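You operate a simulated robot arm through the tools that you are given. There is no shell and no other tool. Be economical: measure what you need, move in short steps, check, and stop when the job is done.

You run a simulated two-armed robot. Do the job below in one go: nothing can be reset, and whatever is moved stays where it is left.

Task
Pack a wax tub in the blue case and lift the case onto the trolley.
Fine: the tub on the packing bench that expires first; shut the lid, close both its latches. Set down upright: what you pick out.

It is judged by the outcome, as a careful person would: the job done as asked, and still so three seconds after it is handed in. It fails if anything else is knocked over, pushed out of place, dropped, spilled or broken. A push-on lid holds only when it is set on centred and level and pressed home; a screw cap is set on level and turned clockwise until tight.

Robot
Two 7-joint arms with fingered hands on one trunk, on a base that drives. Base frame: it is fixed to the floor where the robot stands at the start and does not move with it; the origin is under the middle of the robot, x ahead of it, y to its left, z up; the surface under the hand at the start is at about z = 800. Lengths are in mm, angles in degrees, forces in N, time in s.
The left shoulder is at the start at [24, 215, 1198], the right one opposite. With the tool pointing down near the work surface each hand reaches from about 100 to 660 mm from the robot's upright axis, wherever it stands, measured 20 degrees to its own side. Places, roughly: blue case lid [600, 400, 1000]; inside of the blue case [500, 400, 800]; left latch of the blue case [700, 500, 1000]; left latch of the orange case [500, 500, 300]; right latch of the blue case [700, 300, 1000]; right latch of the orange case [500, 300, 300]; trolley top [600, 1000, 800]. Payload 3.6 kg a hand.
The TCP of each hand is the grasp point between the finger pads, 22 mm short of the fingertips. In the tool frame z runs along the fingers and y along their closing line. Largest opening 132 mm; the body of the gripper starts 60 mm behind the TCP. The gripper is a hand of 4 fingers: y runs from the thumb to the fingers, the wrist lies at [0, 0, -203] in the tool frame, and closing takes about 1.5 s.
Orientation is that of the tool frame in the base frame, as a unit quaternion [w, x, y, z]. With the fingers straight down and closing along the base's y, the tool's x points along the base's -x, its y along +y and its z along -z.

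Tools
- The arms move only by the tool play_rows. It takes "left_rows", "right_rows" or both (then of equal length, played together; a hand with none holds still); each is a list of rows, each an object (a shift or turn left out is 0, a gripper value left out holds the last) with "offset": the shift along the base's x, y, z in mm, a list of three; "dr": the turn, a rotation vector about the base's x, y, z in rad, a list of three. In form: [{"offset": [tx, ty, tz], "dr": [wx, wy, wz]}, ...]. A call has 1 to 12 rows; each row shifts and turns the commanded pose from where the row before left it. "left_grip" and "right_grip" are, for a hand that has rows, the opening, from 0 (shut) to 1 (fully open), set as the call begins (left out, the last holds). A row lasts 0.2 s, in which the tool goes at most 50 mm and 8.6 degrees; a call with a longer step from one row to the next is refused whole, and so is a gripper value outside its range. Where a pose cannot be reached the arm comes as near as it can. A force on the tool above 40 N (or 10 N above the force at the start of the call, whichever is more), or a blocked arm, ends the call early, and 0.2 s more pass. Each finger travels about 108 mm/s and halts on what it meets, pressing with about 28 N; the grip force reading is that of the motor and also rises with nothing between the fingers. The clock runs only during rows and for 0.2 s after the last one: add rows that do not move to give the fingers time. The reply holds the time, the measured pose of the TCP, the force on the tool along the base axes, the opening and the grip force, in the units named above and with some noise, with the torque about the TCP (base axes, N m) and any sound that the robot's microphone picked up, and new pictures: "show" is both (left out), scene, wrist or none (wrist: the cameras of the hands that moved).
- Cameras (640 x 400 px; columns grow to the right, rows downward): "scene" is now at [163.1, 23.1, 1142.8]; the picture's right is [0.26, -0.97, -0.00], its down [-0.03, -0.01, -1.00] and it looks along [0.97, 0.26, -0.03] (base axes); focal length 214 px, centre (320, 200). "left" rides on the left gripper at [-53, -53, -84] in its tool frame; the picture's right is [0.71, -0.71, 0.00], its down [0.53, 0.53, -0.67] and it looks along [0.47, 0.47, 0.74] (tool axes); focal length 247 px, centre (320, 200). "right" rides on the right gripper at [53, -53, -84] in its tool frame; the picture's right is [0.71, 0.71, 0.00], its down [-0.53, 0.53, -0.67] and it looks along [-0.47, 0.47, 0.74] (tool axes); focal length 247 px, centre (320, 200). There is no depth. A picture from a camera that has moved, and an enlarged one, comes with that camera's place and axes in the base frame and with its lens.
- lift_body(by): slides the trunk up (or, below 0, down) by that many mm; the arms and the scene camera ride with it, the base frame stays. It gives what a move gives, with no picture.
- roll_base(legs): drives the robot by 1 to 6 legs, each [ahead, turn to the left] in mm and degrees, along the robot's own axes; the way and the turn of a leg run together, so that a leg with both is an arc; at most 1500 mm and 180 degrees a leg. The arms and the cameras ride along, it lands a little off, and it stops where it bumps. It gives what a move gives, and a new picture of the scene camera.
- move_fingers(finger1, finger2, finger3, thumb_bend, hand): sets how far each is bent, from 0 (flat) to 1 (curled in); at 0.3 the hand is open as for a grip, at 0.7 the pads meet at the TCP. One left out holds its place. A second passes; each finger stops where it meets its share of the squeeze, and holds until it gets a number again. A gripper value or a shape takes the hand back. It gives what a move gives, with no picture; readings hold the bend of each and the force on the fingers (four entries, about 0 where the hand has none), thumb and palm.
- preshape(shape, hand): the hand has 4 fingers and takes this shape, open, in about a second: jaw (thumb against the fingers, like two jaws); tri (thumb and two fingers); tip (a fingertip pinch); poke (one finger out to press); point (the index stretched); flat (the hand flat); cup (the hand cupped); fist (a fist). The gripper value then closes the fingers along that shape, each until it touches; the sizes above hold for jaw. It gives what a move gives, with no picture.
- pan_tilt(pan, tilt): turns the head with the scene camera to pan (to the left, within 60 degrees either way) and tilt (down, from -29 to 69), counted from straight ahead of the robot. It gives what a move gives, and a new picture of the scene camera.
- enlarge(camera, box): a new picture of the part [left, top, right, bottom] of that camera's present view, enlarged. The clock stands still meanwhile.
- close_job(): hands the job in; it is judged then, once.

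Work in short steps. Places have to be worked out from the pictures, the camera data and where the tool is seen: move nearer, look again, correct. Check each grasp and each placing, and mend what went wrong. You have 120 turns and 260 pictures in all, those below and enlarged ones among them. Open the grippers and draw the arms clear of the work before you hand the job in, unless the task says otherwise; then end with one line.

The tools are called as a command line: name --argument value ..., lists and objects as JSON in quotes. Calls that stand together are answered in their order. play_rows: Moves the arms, as the interface text tells. Its arguments: {"type":"object","properties":{"left_rows":{"type":"array","items":{"type":"object","properties":{"offset":{"type":"array","items":{"type":"number"}},"dr":{"type":"array","items":{"type":"number"}}}}},"left_grip":{"type":"number"},"right_rows":{"type":"array","items":{"type":"object","properties":{"offset":{"type":"array","items":{"type":"number"}},"dr":{"type":"array","items":{"type":"number"}}}}},"right_grip":{"type":"number"},"show":{"type":"string","enum":["both","scene","wrist","none"]}},"required":[]} The other tools are called the same way: lift_body (by) slides the trunk up or down; preshape (shape, hand) gives the hand a shape; move_fingers (finger1, finger2, finger3, thumb_bend, hand) moves the fingers one by one; roll_base (legs) drives the base; pan_tilt (pan, tilt) turns the head that bears the scene camera; enlarge (camera, box) takes an enlarged picture of a part of a camera's view; close_job () hands the job in.

At the start:

```text
t: 0.0
left_ee_pos: [310.9, 320.0, 1284.3]
left_tcp_rot: [0.0, 0.001, 1.0, -0.001]
left_contact_force: [-0.2, 0.3, 0.1]
left_wrist_torque: [0.01, -0.04, 0.01]
left_finger_gap: 131.9
left_gripper_force: 0.1
left_shape: jaw
left_bend: [0.3, 0.3, 0.3, 0.3]
left_finger forces: [0.1, 0.0, 0.0, 0.0, 0.1, 0.0]
right_ee_pos: [352.8, 35.8, 1229.1]
right_tcp_rot: [-0.001, 0.001, 1.0, 0.0]
right_contact_force: [-0.9, 0.3, -0.7]
right_wrist_torque: [-0.01, 0.02, 0.02]
right_finger_gap: 131.9
right_gripper_force: 0.1
right_shape: jaw
right_bend: [0.3, 0.3, 0.3, 0.3]
right_finger forces: [0.1, 0.0, 0.0, 0.0, 0.0, 0.1]
trunk travel left (down, up): [-475.0, 201.0]
robot x, y, heading: [0.7, 0.8, 0.1]
head pan, tilt: [14.9, 1.7]
```

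scene: 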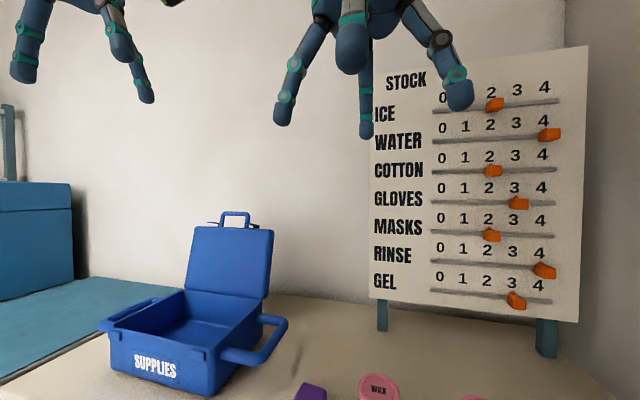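
right: 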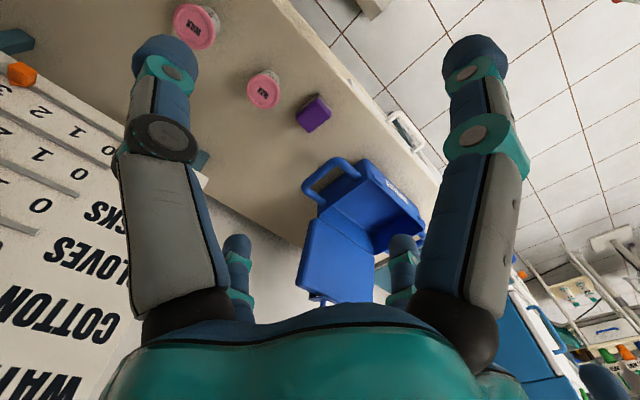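
left: 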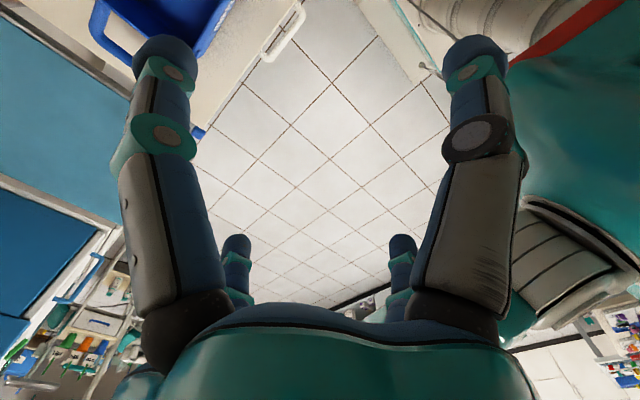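

The case stands open ahead-left and there are wax tubs to its right. I tilt the head down to see the bench.

pan_tilt --pan 0 --tilt 35

pan_tilt --pan 50 --tilt 30

```text
t: 1.0
left_ee_pos: [309.9, 320.2, 1284.4]
left_tcp_rot: [0.001, 0.001, 1.0, 0.0]
left_contact_force: [0.5, 0.6, 0.0]
left_wrist_torque: [0.02, 0.0, 0.0]
left_finger_gap: 131.8
left_gripper_force: 0.0
left_shape: jaw
left_bend: [0.3, 0.3, 0.3, 0.3]
left_finger forces: [0.0, 0.1, 0.0, 0.0, 0.0, 0.0]
right_ee_pos: [353.6, 35.2, 1229.3]
right_tcp_rot: [0.0, 0.002, 1.0, 0.0]
right_contact_force: [0.0, -0.7, -0.3]
right_wrist_torque: [0.04, -0.02, 0.01]
right_finger_gap: 132.1
right_gripper_force: 0.1
right_shape: jaw
right_bend: [0.3, 0.3, 0.3, 0.3]
right_finger forces: [0.0, 0.1, 0.0, 0.0, 0.0, 0.1]
trunk travel left (down, up): [-475.0, 201.0]
robot x, y, heading: [-0.5, -2.5, -0.1]
head pan, tilt: [0.0, 35.0]
camera scene: at [163.5, -0.2, 1089.4], right [0.0, -1.0, 0.0], down [-0.57, 0.0, -0.82], along [0.82, 0.0, -0.57], focal length 214 px, centre (320, 200)
```

scene: 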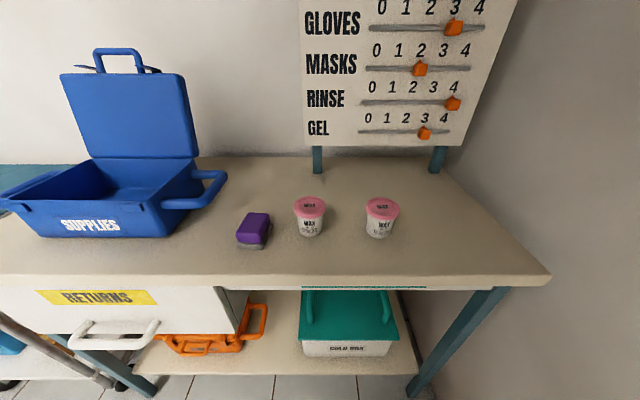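

```text
t: 2.2
left_ee_pos: [310.5, 320.4, 1285.4]
left_tcp_rot: [0.001, 0.002, 1.0, 0.0]
left_contact_force: [0.6, -0.1, -0.2]
left_wrist_torque: [-0.01, -0.02, -0.02]
left_finger_gap: 131.8
left_gripper_force: 0.0
left_shape: jaw
left_bend: [0.3, 0.3, 0.3, 0.3]
left_finger forces: [0.1, 0.0, 0.0, 0.0, 0.1, 0.0]
right_ee_pos: [352.9, 36.2, 1230.1]
right_tcp_rot: [-0.001, 0.002, 1.0, 0.0]
right_contact_force: [-0.1, -0.4, 0.1]
right_wrist_torque: [-0.02, -0.05, 0.0]
right_finger_gap: 132.0
right_gripper_force: 0.0
right_shape: jaw
right_bend: [0.3, 0.3, 0.3, 0.3]
right_finger forces: [0.0, 0.1, 0.0, 0.0, 0.0, 0.0]
trunk travel left (down, up): [-475.0, 201.0]
robot x, y, heading: [1.0, 1.9, -0.0]
head pan, tilt: [50.0, 30.0]
camera scene: at [133.6, 69.0, 1097.2], right [0.77, -0.64, 0.0], down [-0.32, -0.38, -0.87], along [0.56, 0.66, -0.5], focal length 214 px, centre (320, 200)
```

scene: 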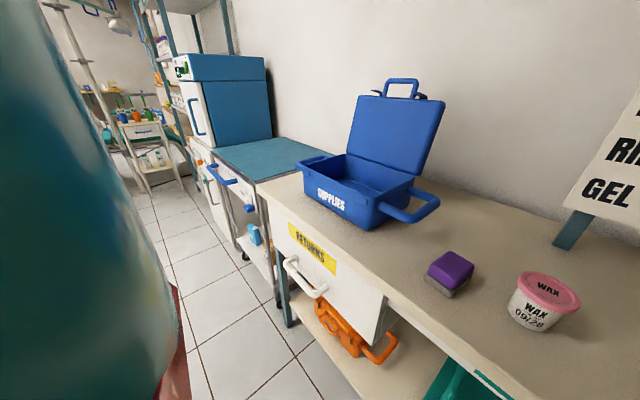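

I read the expiry dates of the two tubs and look closer at the case.

enlarge --camera "scene" --box '[280, 70, 460, 240]'

enlarge --camera "scene" --box '[160, 40, 330, 310]'

pan_tilt --pan 0 --tilt 45

enlarge --camera "scene" --box '[220, 100, 440, 240]'

```text
2.35 times, centred on (370, 155) of scene
camera zoom: at [133.6, 69.0, 1097.2], right [0.77, -0.64, 0.0], down [-0.32, -0.38, -0.87], along [0.56, 0.66, -0.5], focal length 505 px, centre (202, 306)
```

zoom: 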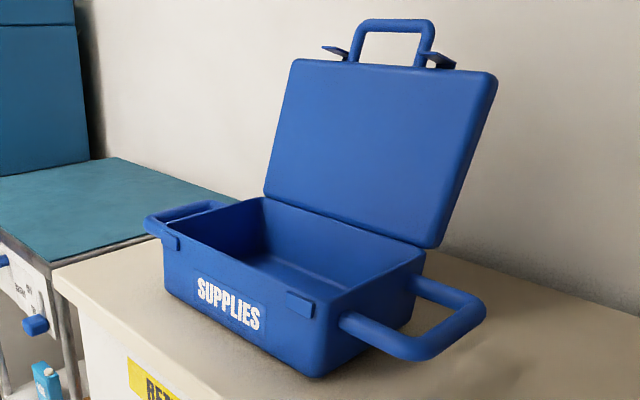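

```text
1.48 times, centred on (245, 175) of scene
camera zoom: at [133.6, 69.0, 1097.2], right [0.77, -0.64, 0.0], down [-0.32, -0.38, -0.87], along [0.56, 0.66, -0.5], focal length 318 px, centre (431, 237)
```

zoom: 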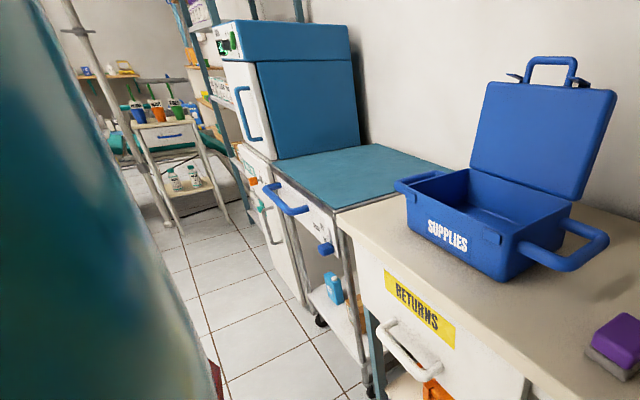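

```text
t: 3.4
left_ee_pos: [310.4, 321.3, 1285.4]
left_tcp_rot: [0.0, 0.001, 1.0, 0.0]
left_contact_force: [0.1, -0.5, -1.2]
left_wrist_torque: [0.02, -0.02, 0.02]
left_finger_gap: 131.9
left_gripper_force: 0.0
left_shape: jaw
left_bend: [0.3, 0.3, 0.3, 0.3]
left_finger forces: [0.0, 0.0, 0.1, 0.1, 0.0, 0.0]
right_ee_pos: [353.3, 35.8, 1228.8]
right_tcp_rot: [-0.001, 0.002, 1.0, 0.001]
right_contact_force: [0.0, 1.3, 0.8]
right_wrist_torque: [0.02, -0.02, 0.02]
right_finger_gap: 131.8
right_gripper_force: 0.1
right_shape: jaw
right_bend: [0.3, 0.3, 0.3, 0.3]
right_finger forces: [0.0, 0.1, 0.0, 0.1, 0.0, 0.0]
trunk travel left (down, up): [-475.0, 201.0]
robot x, y, heading: [2.5, 1.6, 0.0]
head pan, tilt: [0.0, 45.0]
camera scene: at [156.7, -0.2, 1074.6], right [0.0, -1.0, 0.0], down [-0.71, 0.0, -0.71], along [0.71, 0.0, -0.71], focal length 214 px, centre (320, 200)
```

scene: 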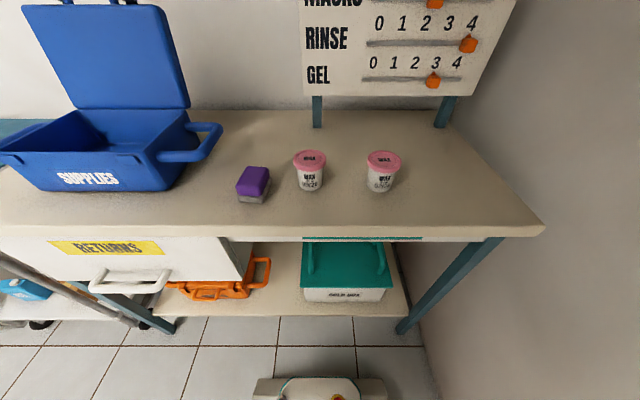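

```text
2.86 times, centred on (330, 170) of scene
camera zoom: at [156.7, -0.2, 1074.6], right [0.0, -1.0, 0.0], down [-0.71, 0.0, -0.71], along [0.71, 0.0, -0.71], focal length 613 px, centre (291, 286)
```

zoom: 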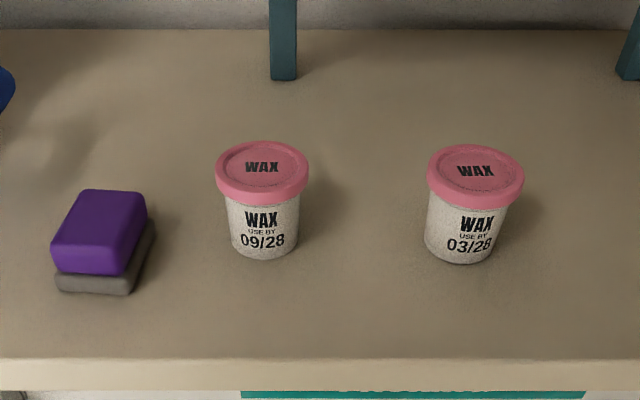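

The right-hand tub reads 03/28 against 09/28, so it expires first; I place it at about (480, -116), lid top about z 855. I move the right hand above it and look.

play_rows --right_rows '[{"offset": [15.9, -19, -32]}, {"offset": [15.9, -19, -32]}, {"offset": [15.9, -19, -32]}, {"offset": [15.9, -19, -32]}, {"offset": [15.9, -19, -32]}, {"offset": [15.9, -19, -32]}, {"offset": [15.9, -19, -32]}, {"offset": [15.9, -19, -32]}, {}]' --right_grip 0.8

```text
t: 5.3
left_ee_pos: [309.6, 321.0, 1285.2]
left_tcp_rot: [0.0, 0.001, 1.0, 0.0]
left_contact_force: [-0.2, 0.3, -0.1]
left_wrist_torque: [-0.01, -0.04, 0.0]
left_finger_gap: 131.7
left_gripper_force: 0.1
left_shape: jaw
left_bend: [0.3, 0.3, 0.3, 0.3]
left_finger forces: [0.0, 0.1, 0.0, 0.1, 0.1, 0.0]
right_ee_pos: [480.1, -114.2, 974.9]
right_tcp_rot: [0.0, 0.002, 1.0, 0.0]
right_contact_force: [0.2, 0.2, -0.2]
right_wrist_torque: [-0.02, 0.02, 0.01]
right_finger_gap: 105.7
right_gripper_force: 0.0
right_shape: jaw
right_bend: [0.25, 0.25, 0.25, 0.47]
right_finger forces: [0.0, 0.0, 0.1, 0.1, 0.0, 0.0]
trunk travel left (down, up): [-475.0, 201.0]
robot x, y, heading: [-1.2, 1.6, -0.0]
head pan, tilt: [0.0, 45.0]
camera scene: at [156.5, -0.1, 1074.6], right [0.0, -1.0, 0.0], down [-0.71, 0.0, -0.71], along [0.71, 0.0, -0.71], focal length 214 px, centre (320, 200)
camera right: at [426.5, -167.7, 1057.7], right [-0.7, 0.71, 0.0], down [0.53, 0.52, 0.67], along [0.47, 0.47, -0.74], focal length 247 px, centre (320, 200)
```

scene: 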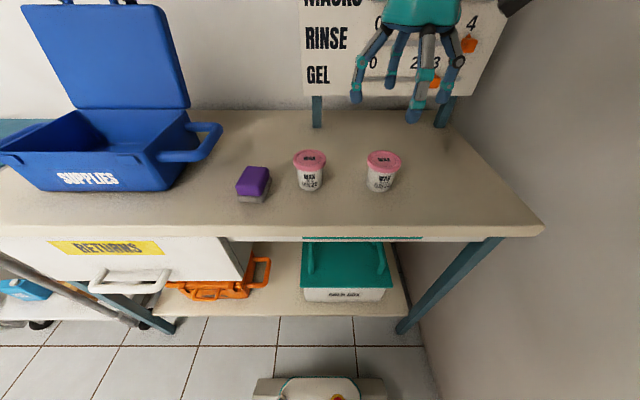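
right: 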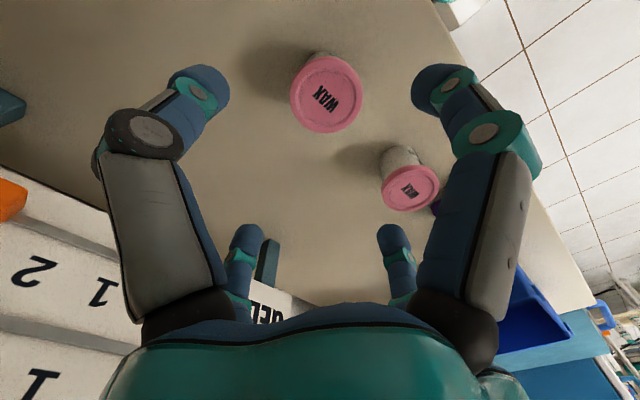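

The lid in the wrist view works out at about (472, -116). I shift slightly and go down part way, then check.

play_rows --right_rows '[{"offset": [-5, -1, -30]}, {"offset": [0, 0, -40]}, {"offset": [0, 0, -30]}, {}]'

```text
t: 6.3
left_ee_pos: [309.9, 320.6, 1284.2]
left_tcp_rot: [0.0, 0.001, 1.0, 0.0]
left_contact_force: [-0.4, -0.4, 0.2]
left_wrist_torque: [0.0, -0.02, -0.02]
left_finger_gap: 131.9
left_gripper_force: 0.1
left_shape: jaw
left_bend: [0.3, 0.3, 0.3, 0.3]
left_finger forces: [0.0, 0.0, 0.0, 0.1, 0.0, 0.0]
right_ee_pos: [476.4, -115.9, 873.8]
right_tcp_rot: [0.0, 0.001, 1.0, 0.0]
right_contact_force: [0.8, 0.7, 0.0]
right_wrist_torque: [-0.02, 0.0, 0.03]
right_finger_gap: 105.9
right_gripper_force: 0.1
right_shape: jaw
right_bend: [0.25, 0.25, 0.25, 0.47]
right_finger forces: [0.1, 0.0, 0.0, 0.1, 0.0, 0.1]
trunk travel left (down, up): [-475.0, 201.0]
robot x, y, heading: [2.1, 0.2, 0.0]
head pan, tilt: [0.0, 45.0]
camera scene: at [156.7, -0.2, 1074.6], right [0.0, -1.0, 0.0], down [-0.71, 0.0, -0.71], along [0.71, 0.0, -0.71], focal length 214 px, centre (320, 200)
camera right: at [422.3, -169.2, 957.2], right [-0.7, 0.71, 0.0], down [0.53, 0.52, 0.67], along [0.47, 0.47, -0.74], focal length 247 px, centre (320, 200)
```

scene: 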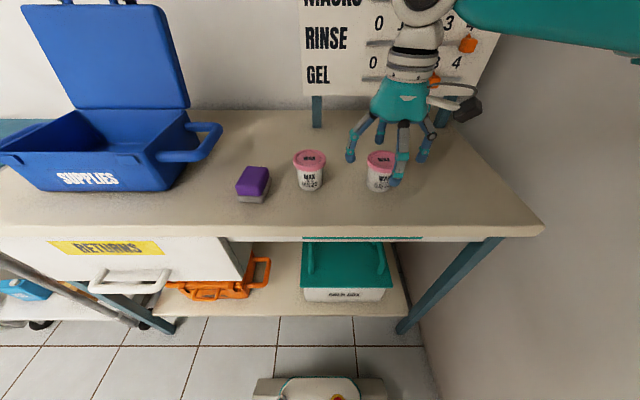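
right: 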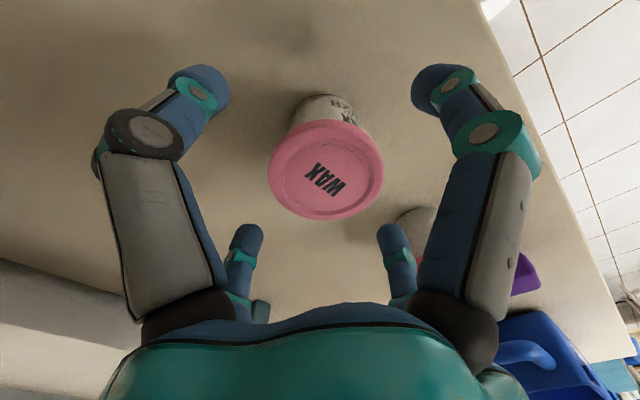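

The four fingers sit around the lid; the tub centre is at about (470, -117). I correct, go down to z 828 and close.

play_rows --right_rows '[{"offset": [-6, -1, 0]}, {"offset": [0, 0, -25]}, {"offset": [0, 0, -20]}, {}]'

play_rows --right_rows '[{}, {}, {}, {}, {}, {}, {}, {}]' --right_grip 0.0

```text
t: 7.3
left_ee_pos: [312.1, 320.2, 1285.4]
left_tcp_rot: [0.001, 0.001, 1.0, 0.0]
left_contact_force: [0.2, -0.3, 0.0]
left_wrist_torque: [0.01, 0.01, 0.0]
left_finger_gap: 131.9
left_gripper_force: 0.1
left_shape: jaw
left_bend: [0.3, 0.3, 0.3, 0.3]
left_finger forces: [0.0, 0.1, 0.1, 0.2, 0.0, 0.0]
right_ee_pos: [469.9, -118.6, 827.7]
right_tcp_rot: [0.0, 0.002, 1.0, -0.001]
right_contact_force: [1.1, -0.8, 0.3]
right_wrist_torque: [0.03, 0.01, 0.0]
right_finger_gap: 105.5
right_gripper_force: 0.1
right_shape: jaw
right_bend: [0.25, 0.25, 0.25, 0.47]
right_finger forces: [0.0, 0.0, 0.0, 0.0, 0.0, 0.0]
trunk travel left (down, up): [-475.0, 201.0]
robot x, y, heading: [3.7, -3.2, 0.0]
head pan, tilt: [0.0, 45.0]
camera scene: at [156.7, -0.3, 1074.6], right [0.0, -1.0, 0.0], down [-0.71, 0.0, -0.71], along [0.71, 0.0, -0.71], focal length 214 px, centre (320, 200)
camera right: at [416.1, -171.9, 911.0], right [-0.7, 0.71, 0.0], down [0.53, 0.52, 0.67], along [0.47, 0.47, -0.74], focal length 247 px, centre (320, 200)
```

scene: 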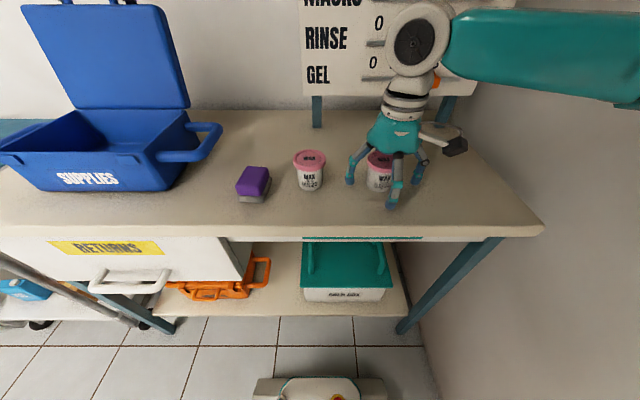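
right: 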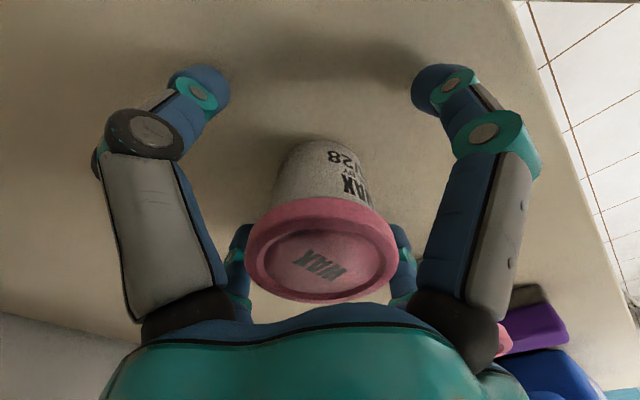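

```text
t: 9.2
left_ee_pos: [310.5, 320.1, 1285.9]
left_tcp_rot: [-0.001, 0.001, 1.0, 0.0]
left_contact_force: [1.0, 0.4, 1.1]
left_wrist_torque: [-0.01, 0.0, 0.03]
left_finger_gap: 131.9
left_gripper_force: 0.1
left_shape: jaw
left_bend: [0.3, 0.3, 0.3, 0.3]
left_finger forces: [0.0, 0.0, 0.0, 0.0, 0.0, 0.0]
right_ee_pos: [469.4, -117.4, 828.0]
right_tcp_rot: [0.001, 0.002, 1.0, 0.0]
right_contact_force: [-0.2, 0.1, 0.3]
right_wrist_torque: [-0.02, 0.0, -0.03]
right_finger_gap: 37.3
right_gripper_force: 28.4
right_shape: jaw
right_bend: [0.78, 0.42, 0.43, 0.7]
right_finger forces: [24.0, 25.0, 25.1, 0.1, 24.8, 0.0]
trunk travel left (down, up): [-475.0, 201.0]
robot x, y, heading: [1.6, -1.6, -0.2]
head pan, tilt: [0.0, 45.0]
camera scene: at [156.8, -0.3, 1074.5], right [0.0, -1.0, 0.0], down [-0.71, 0.0, -0.71], along [0.71, 0.0, -0.71], focal length 214 px, centre (320, 200)
camera right: at [416.1, -172.0, 911.2], right [-0.7, 0.71, 0.0], down [0.53, 0.52, 0.67], along [0.47, 0.47, -0.74], focal length 247 px, centre (320, 200)
```

scene: 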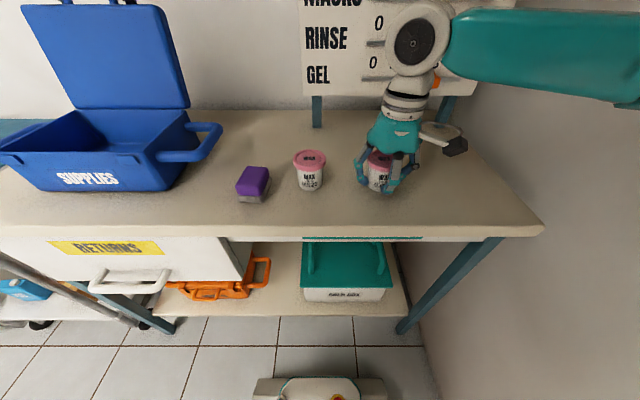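
right: 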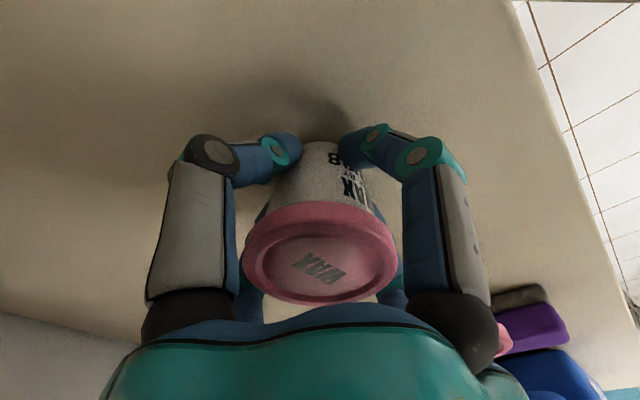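

The grip is firm on all four fingers. I lift it high, retract a little, and check the microphone and grip.

play_rows --right_rows '[{"offset": [0, 0, 20]}, {"offset": [0, 0, 35]}, {"offset": [0, 0, 40]}, {"offset": [0, 0, 40]}, {"offset": [0, 0, 40]}, {"offset": [-20, 0, 40]}, {"offset": [-30, 0, 35]}, {"offset": [-30, 0, 30]}, {"offset": [-20, 0, 20]}, {}]'

pan_tilt --pan 60 --tilt 20

pan_tilt --pan -60 --tilt 30

```text
t: 11.3
left_ee_pos: [309.4, 320.9, 1284.5]
left_tcp_rot: [0.0, 0.001, 1.0, 0.001]
left_contact_force: [0.5, -0.1, 0.4]
left_wrist_torque: [0.0, -0.02, 0.0]
left_finger_gap: 131.8
left_gripper_force: 0.0
left_shape: jaw
left_bend: [0.3, 0.3, 0.3, 0.3]
left_finger forces: [0.0, 0.0, 0.0, 0.0, 0.0, 0.1]
right_ee_pos: [367.9, -118.6, 1129.4]
right_tcp_rot: [0.0, 0.001, 1.0, 0.0]
right_contact_force: [0.5, -0.5, -1.2]
right_wrist_torque: [0.03, 0.02, 0.02]
right_finger_gap: 37.0
right_gripper_force: 28.1
right_shape: jaw
right_bend: [0.78, 0.42, 0.43, 0.7]
right_finger forces: [24.3, 26.6, 25.7, 0.0, 24.3, 0.1]
trunk travel left (down, up): [-475.0, 201.0]
robot x, y, heading: [0.6, 1.0, -0.1]
head pan, tilt: [0.0, 45.0]
camera scene: at [157.0, -0.4, 1074.5], right [0.0, -1.0, 0.0], down [-0.71, 0.0, -0.71], along [0.71, 0.0, -0.71], focal length 214 px, centre (320, 200)
camera right: at [315.1, -171.3, 1212.0], right [-0.7, 0.71, 0.0], down [0.53, 0.52, 0.67], along [0.47, 0.47, -0.74], focal length 247 px, centre (320, 200)
```

scene: 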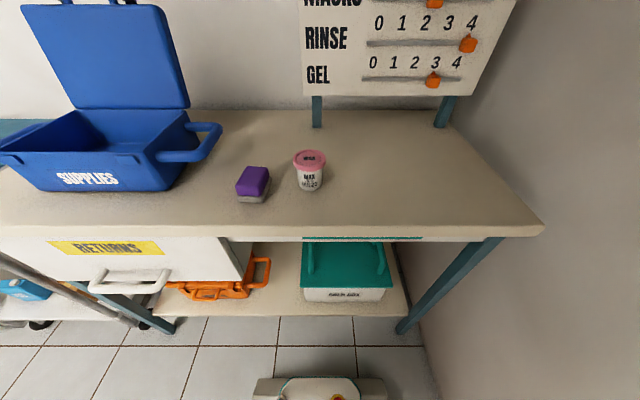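
right: 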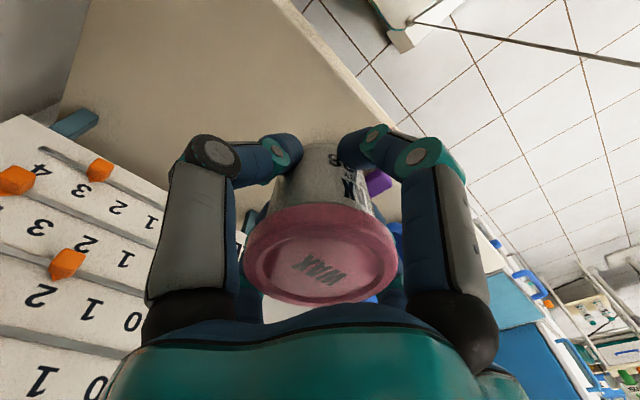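

```text
t: 12.7
left_ee_pos: [309.3, 320.6, 1285.7]
left_tcp_rot: [0.0, 0.001, 1.0, 0.0]
left_contact_force: [-0.1, 0.0, 0.5]
left_wrist_torque: [-0.01, 0.05, -0.01]
left_finger_gap: 131.9
left_gripper_force: 0.1
left_shape: jaw
left_bend: [0.3, 0.3, 0.3, 0.3]
left_finger forces: [0.0, 0.0, 0.0, 0.0, 0.1, 0.0]
right_ee_pos: [369.4, -118.5, 1128.6]
right_tcp_rot: [0.0, 0.001, 1.0, -0.001]
right_contact_force: [-0.1, -0.5, -0.2]
right_wrist_torque: [-0.01, 0.01, 0.0]
right_finger_gap: 37.1
right_gripper_force: 28.2
right_shape: jaw
right_bend: [0.78, 0.42, 0.43, 0.7]
right_finger forces: [24.2, 26.6, 25.8, 0.0, 24.5, 0.1]
trunk travel left (down, up): [-475.0, 201.0]
robot x, y, heading: [2.7, 3.8, -0.0]
head pan, tilt: [60.0, 20.0]
camera scene: at [122.1, 80.3, 1113.2], right [0.87, -0.5, 0.0], down [-0.17, -0.3, -0.94], along [0.47, 0.81, -0.34], focal length 214 px, centre (320, 200)
```

scene: 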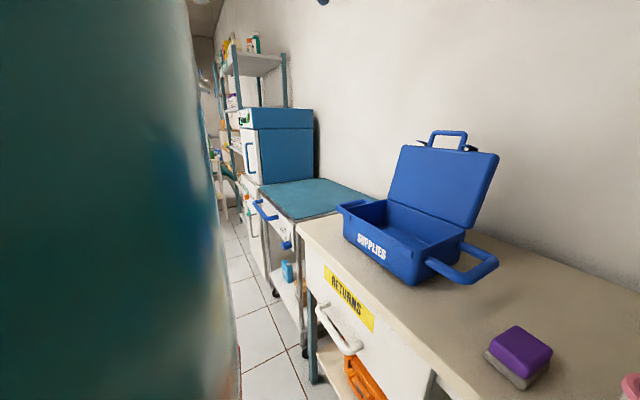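

```text
t: 14.7
left_ee_pos: [308.9, 321.4, 1284.9]
left_tcp_rot: [0.0, 0.0, 1.0, 0.0]
left_contact_force: [0.0, 0.3, -0.6]
left_wrist_torque: [0.01, -0.02, 0.0]
left_finger_gap: 131.8
left_gripper_force: 0.0
left_shape: jaw
left_bend: [0.3, 0.3, 0.3, 0.3]
left_finger forces: [0.0, 0.0, 0.0, 0.0, 0.1, 0.0]
right_ee_pos: [369.2, -118.4, 1129.8]
right_tcp_rot: [0.0, 0.002, 1.0, 0.0]
right_contact_force: [0.0, 0.0, -0.7]
right_wrist_torque: [0.01, 0.0, 0.04]
right_finger_gap: 37.1
right_gripper_force: 28.2
right_shape: jaw
right_bend: [0.78, 0.42, 0.43, 0.7]
right_finger forces: [24.2, 26.7, 25.8, 0.0, 24.4, 0.0]
trunk travel left (down, up): [-475.0, 201.0]
robot x, y, heading: [-4.0, 0.8, 0.2]
head pan, tilt: [-60.0, 30.0]
camera scene: at [120.7, -78.6, 1097.2], right [-0.87, -0.5, 0.0], down [-0.25, 0.43, -0.87], along [0.43, -0.75, -0.5], focal length 214 px, centre (320, 200)
```

scene: 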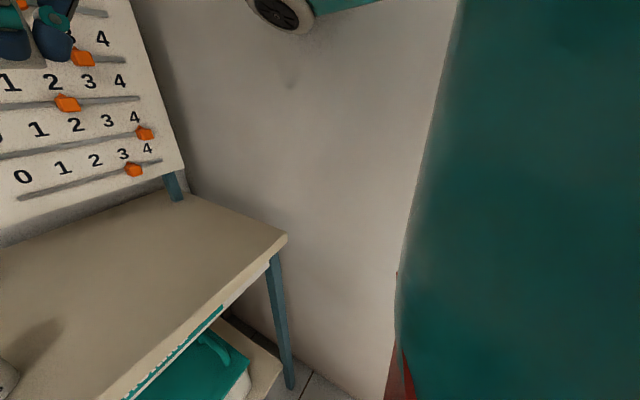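

There is a wall to the right; I back off slightly and turn left in two stages, watching.

pan_tilt --pan 0 --tilt 30

roll_base --legs '[[-120, 0], [0, 90]]'

```text
t: 15.9
left_ee_pos: [308.6, 319.7, 1286.0]
left_tcp_rot: [0.001, 0.001, 1.0, 0.0]
left_contact_force: [0.5, -0.7, 0.4]
left_wrist_torque: [0.03, -0.01, 0.01]
left_finger_gap: 131.6
left_gripper_force: 0.0
left_shape: jaw
left_bend: [0.3, 0.3, 0.3, 0.3]
left_finger forces: [0.0, 0.0, 0.0, 0.0, 0.0, 0.0]
right_ee_pos: [369.3, -117.1, 1128.8]
right_tcp_rot: [0.0, 0.002, 1.0, 0.001]
right_contact_force: [0.6, 0.5, -1.0]
right_wrist_torque: [0.0, 0.01, -0.01]
right_finger_gap: 36.9
right_gripper_force: 28.1
right_shape: jaw
right_bend: [0.78, 0.42, 0.43, 0.7]
right_finger forces: [24.2, 26.6, 25.6, 0.1, 24.4, 0.1]
trunk travel left (down, up): [-475.0, 201.0]
robot x, y, heading: [-0.1, 0.9, 0.1]
head pan, tilt: [0.0, 30.0]
camera scene: at [165.9, -0.4, 1097.1], right [0.0, -1.0, 0.0], down [-0.5, 0.0, -0.87], along [0.87, 0.0, -0.5], focal length 214 px, centre (320, 200)
```

scene: 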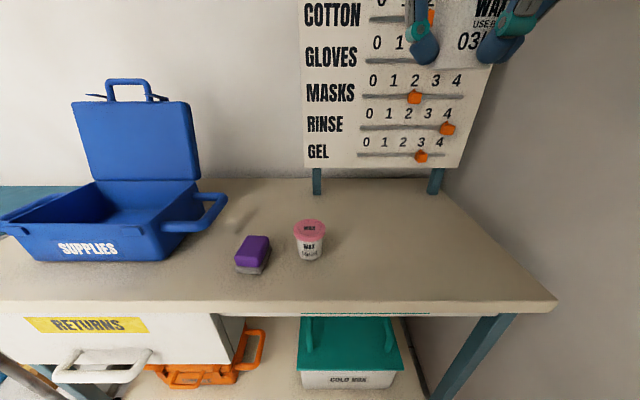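

```text
t: 19.4
left_ee_pos: [-149.1, 443.5, 1286.2]
left_tcp_rot: [0.002, -0.405, 0.914, -0.002]
left_contact_force: [-0.4, 1.0, -0.8]
left_wrist_torque: [0.01, 0.0, 0.01]
left_finger_gap: 132.1
left_gripper_force: 0.1
left_shape: jaw
left_bend: [0.3, 0.3, 0.3, 0.3]
left_finger forces: [0.0, 0.0, 0.0, 0.0, 0.0, 0.0]
right_ee_pos: [216.2, 193.6, 1129.2]
right_tcp_rot: [-0.001, -0.405, 0.914, 0.0]
right_contact_force: [-1.4, 0.7, -0.3]
right_wrist_torque: [-0.02, -0.03, 0.03]
right_finger_gap: 36.7
right_gripper_force: 28.1
right_shape: jaw
right_bend: [0.78, 0.42, 0.43, 0.7]
right_finger forces: [24.1, 26.9, 26.2, 0.0, 24.7, 0.0]
trunk travel left (down, up): [-475.0, 201.0]
robot x, y, heading: [-94.3, -27.3, 49.0]
head pan, tilt: [0.0, 30.0]
stopped in leg 2: the robot was blocked; the commanded pose is now the measured one
camera scene: at [12.5, 101.6, 1097.2], right [0.76, -0.65, 0.0], down [-0.33, -0.38, -0.87], along [0.57, 0.66, -0.5], focal length 214 px, centre (320, 200)
```

scene: 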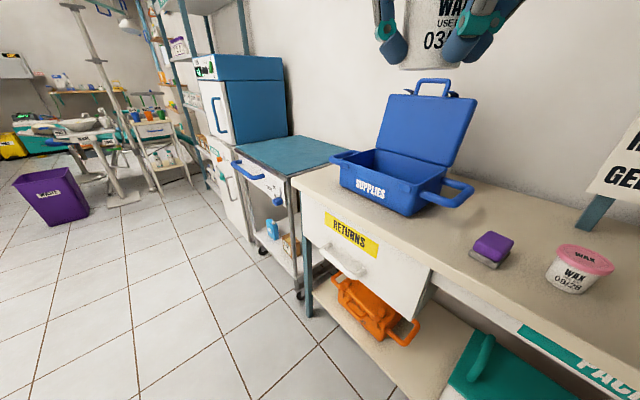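

The turn was blocked, most likely the rear corner against the right-hand wall. I drive a little ahead along the free heading and finish the turn.

roll_base --legs '[[130, 0], [0, 41]]'

```text
t: 22.7
left_ee_pos: [-359.4, 390.5, 1285.6]
left_tcp_rot: [-0.001, -0.702, 0.712, -0.001]
left_contact_force: [-0.1, 0.7, 0.5]
left_wrist_torque: [0.0, -0.03, -0.01]
left_finger_gap: 132.2
left_gripper_force: 0.0
left_shape: jaw
left_bend: [0.3, 0.3, 0.3, 0.3]
left_finger forces: [0.1, 0.0, 0.1, 0.0, 0.1, 0.0]
right_ee_pos: [81.0, 444.5, 1129.0]
right_tcp_rot: [-0.002, -0.702, 0.712, 0.0]
right_contact_force: [0.5, -0.7, -1.0]
right_wrist_torque: [-0.03, -0.02, -0.01]
right_finger_gap: 36.7
right_gripper_force: 28.2
right_shape: jaw
right_bend: [0.78, 0.42, 0.43, 0.7]
right_finger forces: [23.7, 26.8, 26.5, 0.0, 24.5, 0.0]
trunk travel left (down, up): [-475.0, 201.0]
robot x, y, heading: [23.0, 75.4, 90.5]
head pan, tilt: [0.0, 30.0]
camera scene: at [21.9, 241.7, 1096.9], right [1.0, 0.01, 0.0], down [0.0, -0.5, -0.86], along [-0.01, 0.86, -0.5], focal length 214 px, centre (320, 200)
```

scene: 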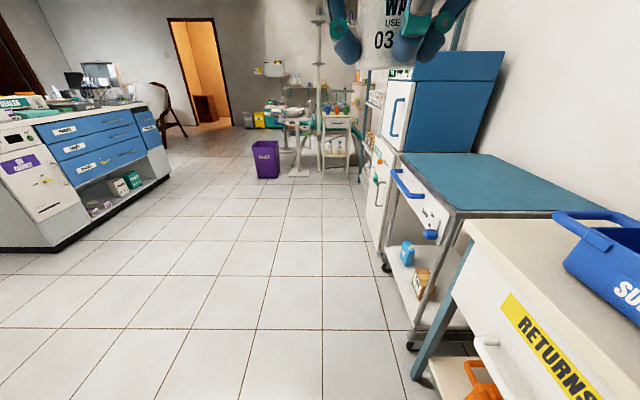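

Turned, facing along the bench; open floor ahead. I drive to y≈410 slightly away from the bench and turn back to face the case.

roll_base --legs '[[0, 10], [345, 0], [0, -100]]'

```text
t: 23.4
left_ee_pos: [-377.5, 378.9, 1290.1]
left_tcp_rot: [-0.005, 0.711, -0.703, -0.002]
left_contact_force: [0.2, 0.5, 0.8]
left_wrist_torque: [0.03, -0.02, 0.01]
left_finger_gap: 132.1
left_gripper_force: 0.0
left_shape: jaw
left_bend: [0.3, 0.3, 0.3, 0.3]
left_finger forces: [0.0, 0.0, 0.1, 0.0, 0.0, 0.0]
right_ee_pos: [59.8, 441.3, 1131.7]
right_tcp_rot: [-0.001, 0.711, -0.704, 0.0]
right_contact_force: [1.0, 0.6, -0.8]
right_wrist_torque: [0.01, 0.03, 0.02]
right_finger_gap: 36.6
right_gripper_force: 27.8
right_shape: jaw
right_bend: [0.78, 0.42, 0.43, 0.7]
right_finger forces: [23.9, 27.0, 26.7, 0.0, 24.5, 0.0]
trunk travel left (down, up): [-475.0, 201.0]
robot x, y, heading: [22.0, 76.7, 91.3]
head pan, tilt: [0.0, 30.0]
stopped in leg 1: the robot was blocked; the commanded pose is now the measured one
camera scene: at [20.1, 239.2, 1097.3], right [1.0, 0.02, 0.0], down [0.01, -0.5, -0.87], along [-0.02, 0.87, -0.5], focal length 214 px, centre (320, 200)
```

scene: 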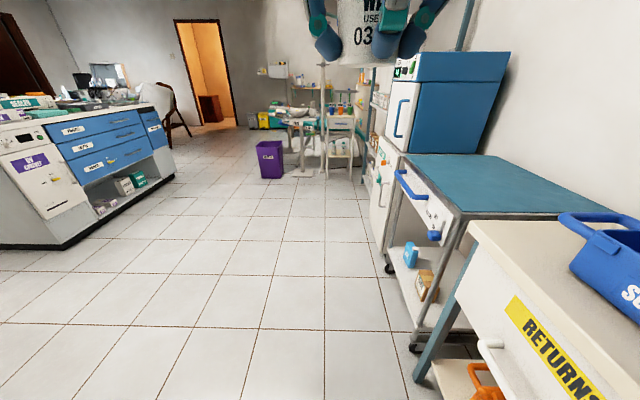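

A rear corner is again touching something; I drive straight ahead first.

roll_base --legs '[[150, 0]]'

```text
t: 24.8
left_ee_pos: [-380.0, 533.4, 1289.9]
left_tcp_rot: [-0.003, 0.712, -0.703, -0.002]
left_contact_force: [-0.4, 0.6, 0.0]
left_wrist_torque: [0.01, 0.02, 0.01]
left_finger_gap: 132.0
left_gripper_force: 0.1
left_shape: jaw
left_bend: [0.3, 0.3, 0.3, 0.3]
left_finger forces: [0.1, 0.0, 0.0, 0.1, 0.0, 0.0]
right_ee_pos: [56.1, 595.2, 1131.3]
right_tcp_rot: [0.0, 0.71, -0.705, 0.001]
right_contact_force: [-0.4, 0.8, -0.1]
right_wrist_torque: [-0.01, 0.02, 0.0]
right_finger_gap: 36.7
right_gripper_force: 28.2
right_shape: jaw
right_bend: [0.78, 0.42, 0.43, 0.7]
right_finger forces: [24.0, 27.1, 26.7, 0.0, 24.5, 0.0]
trunk travel left (down, up): [-475.0, 201.0]
robot x, y, heading: [22.0, 226.8, 91.5]
head pan, tilt: [0.0, 30.0]
camera scene: at [16.7, 393.6, 1096.8], right [1.0, 0.02, 0.0], down [0.01, -0.5, -0.86], along [-0.02, 0.86, -0.5], focal length 214 px, centre (320, 200)
```

scene: 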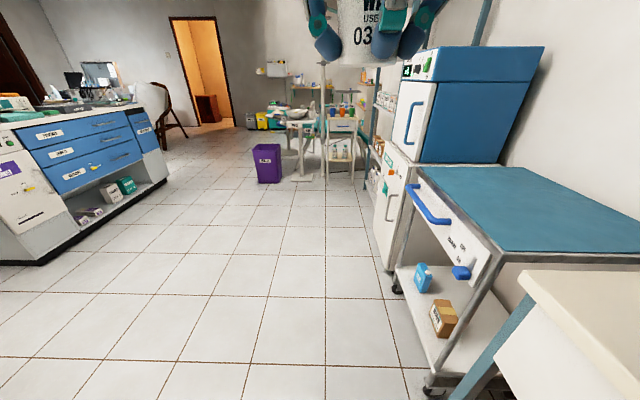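

Free now. I angle left, drive to y≈400 further from the bench, and turn right in two stages.

roll_base --legs '[[0, 20], [190, 0], [0, -60]]'

```text
t: 30.2
left_ee_pos: [-152.3, 899.3, 1290.8]
left_tcp_rot: [0.004, -0.42, 0.907, 0.0]
left_contact_force: [0.2, -0.5, 0.1]
left_wrist_torque: [-0.01, -0.01, -0.02]
left_finger_gap: 131.9
left_gripper_force: 0.1
left_shape: jaw
left_bend: [0.3, 0.3, 0.3, 0.3]
left_finger forces: [0.0, 0.0, 0.1, 0.0, 0.0, 0.0]
right_ee_pos: [219.3, 662.7, 1132.2]
right_tcp_rot: [0.0, -0.421, 0.907, 0.0]
right_contact_force: [0.1, 0.8, -0.9]
right_wrist_torque: [0.01, -0.02, -0.01]
right_finger_gap: 36.4
right_gripper_force: 28.1
right_shape: jaw
right_bend: [0.78, 0.42, 0.43, 0.7]
right_finger forces: [23.7, 27.0, 27.1, 0.0, 24.2, 0.1]
trunk travel left (down, up): [-475.0, 201.0]
robot x, y, heading: [-76.9, 431.4, 50.5]
head pan, tilt: [0.0, 30.0]
camera scene: at [25.9, 559.9, 1097.0], right [0.77, -0.64, 0.0], down [-0.32, -0.39, -0.87], along [0.55, 0.67, -0.5], focal length 214 px, centre (320, 200)
```

scene: 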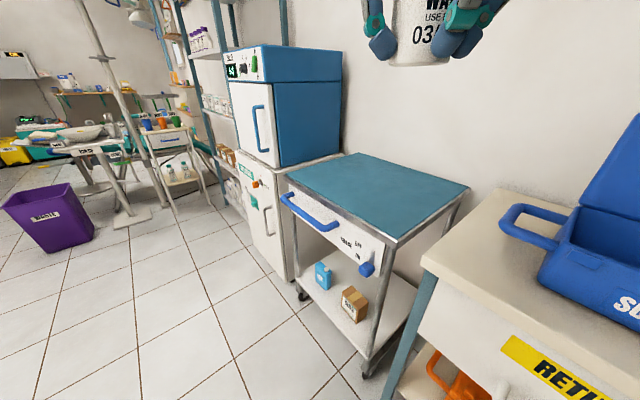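

Trolley is in view, with a clear teal top. I complete the turn to face the case.

roll_base --legs '[[0, -50.5]]'

```text
t: 33.0
left_ee_pos: [242.2, 779.3, 1291.9]
left_tcp_rot: [0.004, 0.015, 1.0, -0.002]
left_contact_force: [-0.7, 1.2, 0.4]
left_wrist_torque: [-0.01, -0.01, 0.02]
left_finger_gap: 132.0
left_gripper_force: 0.1
left_shape: jaw
left_bend: [0.3, 0.3, 0.3, 0.3]
left_finger forces: [0.0, 0.0, 0.1, 0.0, 0.0, 0.0]
right_ee_pos: [287.0, 340.3, 1133.8]
right_tcp_rot: [-0.001, 0.017, 1.0, 0.0]
right_contact_force: [-0.2, -0.2, -0.9]
right_wrist_torque: [-0.03, 0.02, -0.01]
right_finger_gap: 36.5
right_gripper_force: 28.3
right_shape: jaw
right_bend: [0.78, 0.42, 0.43, 0.7]
right_finger forces: [23.4, 27.1, 27.4, 0.0, 24.4, 0.0]
trunk travel left (down, up): [-475.0, 201.0]
robot x, y, heading: [-77.7, 467.5, -0.5]
head pan, tilt: [0.0, 30.0]
camera scene: at [87.9, 469.2, 1097.0], right [-0.01, -1.0, 0.0], down [-0.5, 0.0, -0.87], along [0.87, -0.01, -0.5], focal length 214 px, centre (320, 200)
```

scene: 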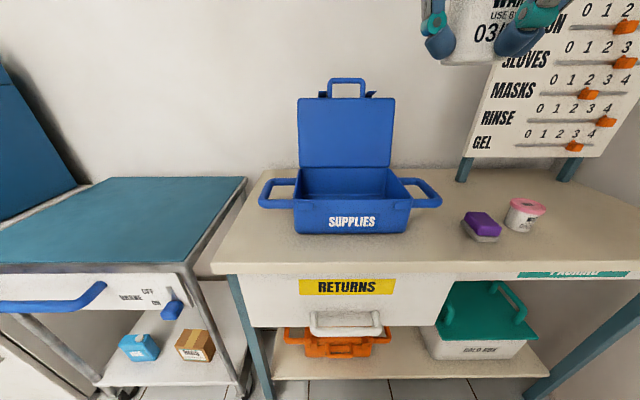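

I am now in front of the case (its centre at about y 397). I close the distance by 110 mm and look closely.

roll_base --legs '[[110, 0]]'

pan_tilt --pan -8 --tilt 38

enlarge --camera "scene" --box '[200, 20, 440, 260]'

```text
t: 34.1
left_ee_pos: [355.3, 778.4, 1290.2]
left_tcp_rot: [0.004, 0.015, 1.0, -0.003]
left_contact_force: [0.5, 0.4, -0.1]
left_wrist_torque: [-0.01, 0.03, 0.0]
left_finger_gap: 132.1
left_gripper_force: 0.1
left_shape: jaw
left_bend: [0.3, 0.3, 0.3, 0.3]
left_finger forces: [0.0, 0.0, 0.0, 0.0, 0.0, 0.0]
right_ee_pos: [398.4, 339.7, 1133.1]
right_tcp_rot: [-0.001, 0.016, 1.0, -0.001]
right_contact_force: [0.7, 0.3, -1.6]
right_wrist_torque: [-0.03, 0.02, 0.0]
right_finger_gap: 36.5
right_gripper_force: 28.1
right_shape: jaw
right_bend: [0.78, 0.42, 0.43, 0.7]
right_finger forces: [23.4, 27.6, 27.4, 0.0, 24.6, 0.1]
trunk travel left (down, up): [-475.0, 201.0]
robot x, y, heading: [35.4, 469.2, -0.8]
head pan, tilt: [0.0, 30.0]
camera scene: at [199.3, 468.9, 1096.9], right [-0.01, -1.0, 0.0], down [-0.5, 0.0, -0.86], along [0.86, -0.01, -0.5], focal length 214 px, centre (320, 200)
```

scene: 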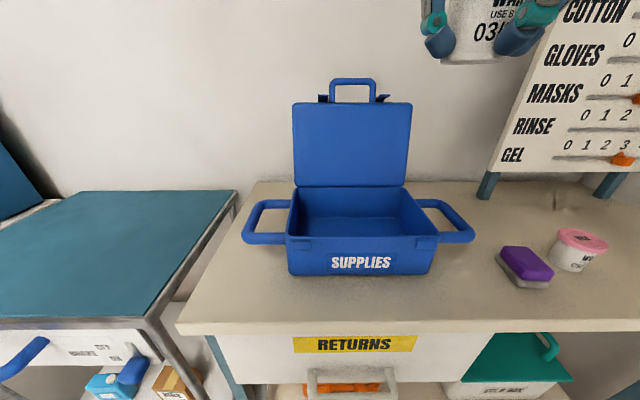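

```text
t: 34.8
left_ee_pos: [352.4, 778.1, 1291.6]
left_tcp_rot: [0.004, 0.016, 1.0, -0.002]
left_contact_force: [0.2, -0.3, 0.0]
left_wrist_torque: [0.02, -0.02, 0.0]
left_finger_gap: 131.9
left_gripper_force: 0.1
left_shape: jaw
left_bend: [0.3, 0.3, 0.3, 0.3]
left_finger forces: [0.0, 0.0, 0.0, 0.1, 0.0, 0.0]
right_ee_pos: [395.8, 338.2, 1132.7]
right_tcp_rot: [0.0, 0.017, 1.0, -0.001]
right_contact_force: [0.3, -0.5, -0.8]
right_wrist_torque: [0.0, -0.01, 0.03]
right_finger_gap: 36.5
right_gripper_force: 28.1
right_shape: jaw
right_bend: [0.78, 0.42, 0.43, 0.7]
right_finger forces: [23.5, 27.5, 27.4, 0.0, 24.6, 0.0]
trunk travel left (down, up): [-475.0, 201.0]
robot x, y, heading: [30.7, 467.7, -0.8]
head pan, tilt: [-8.0, 38.0]
camera scene: at [192.4, 456.1, 1084.9], right [-0.15, -0.99, 0.0], down [-0.61, 0.09, -0.79], along [0.78, -0.12, -0.62], focal length 214 px, centre (320, 200)
```

scene: 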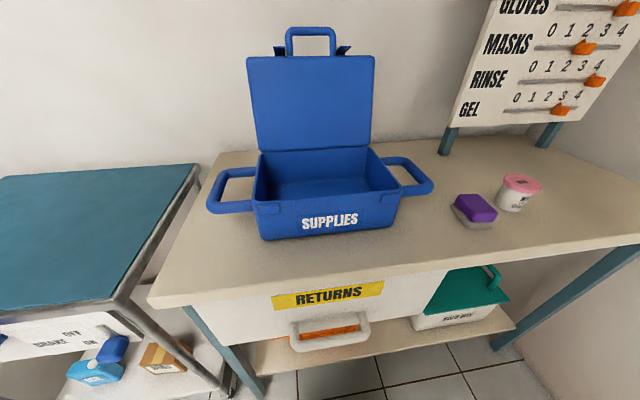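

```text
1.67 times, centred on (320, 140) of scene
camera zoom: at [192.4, 456.1, 1084.9], right [-0.15, -0.99, 0.0], down [-0.61, 0.09, -0.79], along [0.78, -0.12, -0.62], focal length 358 px, centre (320, 300)
```

zoom: 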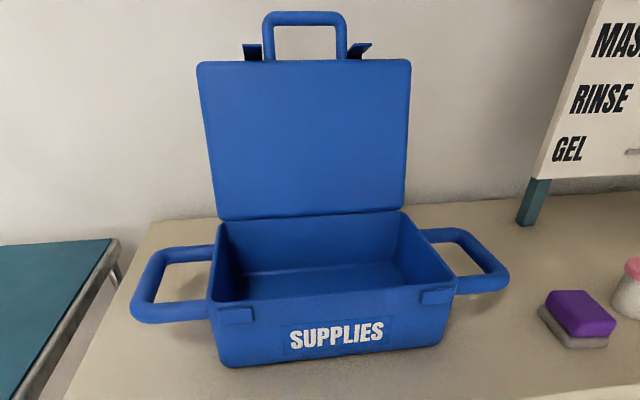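

The case interior spans about x 460–620, y 285–515 with the rim at z≈880. I move the tub over its middle and lower part way.

play_rows --right_rows '[{"offset": [35, 15, 0]}, {"offset": [35, 15, 0]}, {"offset": [35, 16, 0]}, {"offset": [34, 16, -10]}, {"offset": [0, 0, -40]}, {"offset": [0, 0, -40]}, {"offset": [0, 0, -40]}, {"offset": [0, 0, -30]}, {}]'

```text
t: 36.8
left_ee_pos: [353.2, 777.8, 1290.4]
left_tcp_rot: [0.004, 0.016, 1.0, -0.002]
left_contact_force: [0.1, 0.5, -0.5]
left_wrist_torque: [0.02, 0.01, 0.03]
left_finger_gap: 132.0
left_gripper_force: 0.0
left_shape: jaw
left_bend: [0.3, 0.3, 0.3, 0.3]
left_finger forces: [0.0, 0.0, 0.0, 0.0, 0.0, 0.0]
right_ee_pos: [535.6, 400.4, 975.7]
right_tcp_rot: [0.001, 0.017, 1.0, -0.001]
right_contact_force: [0.0, 0.3, -0.1]
right_wrist_torque: [-0.01, 0.03, -0.02]
right_finger_gap: 36.5
right_gripper_force: 27.6
right_shape: jaw
right_bend: [0.78, 0.42, 0.43, 0.7]
right_finger forces: [23.5, 28.1, 27.6, 0.0, 24.0, 0.0]
trunk travel left (down, up): [-475.0, 201.0]
robot x, y, heading: [36.5, 470.2, -0.6]
head pan, tilt: [-8.0, 38.0]
camera scene: at [192.7, 456.2, 1084.8], right [-0.15, -0.99, 0.0], down [-0.61, 0.09, -0.79], along [0.78, -0.12, -0.62], focal length 214 px, centre (320, 200)
camera right: at [481.3, 348.5, 1058.2], right [-0.68, 0.73, 0.0], down [0.54, 0.51, 0.67], along [0.49, 0.46, -0.74], focal length 247 px, centre (320, 200)
```

scene: 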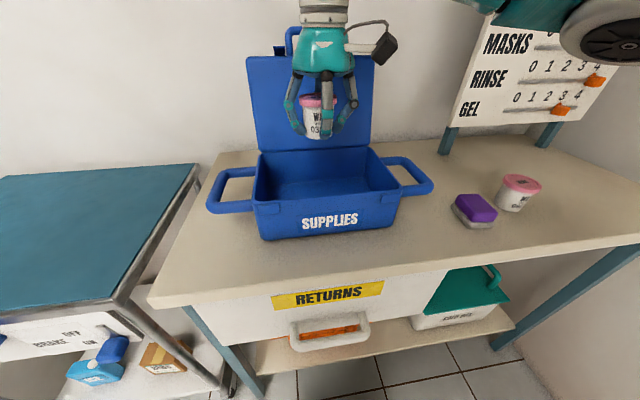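
right: 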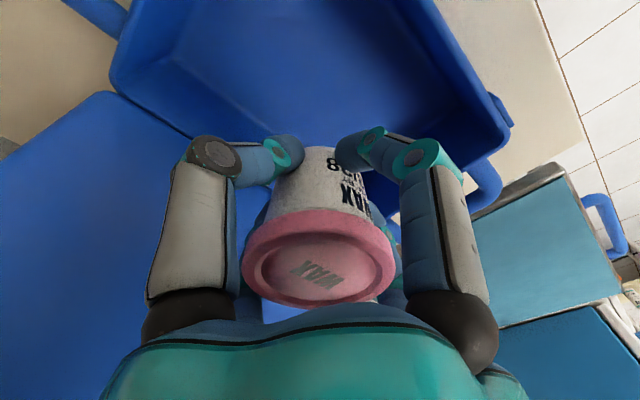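

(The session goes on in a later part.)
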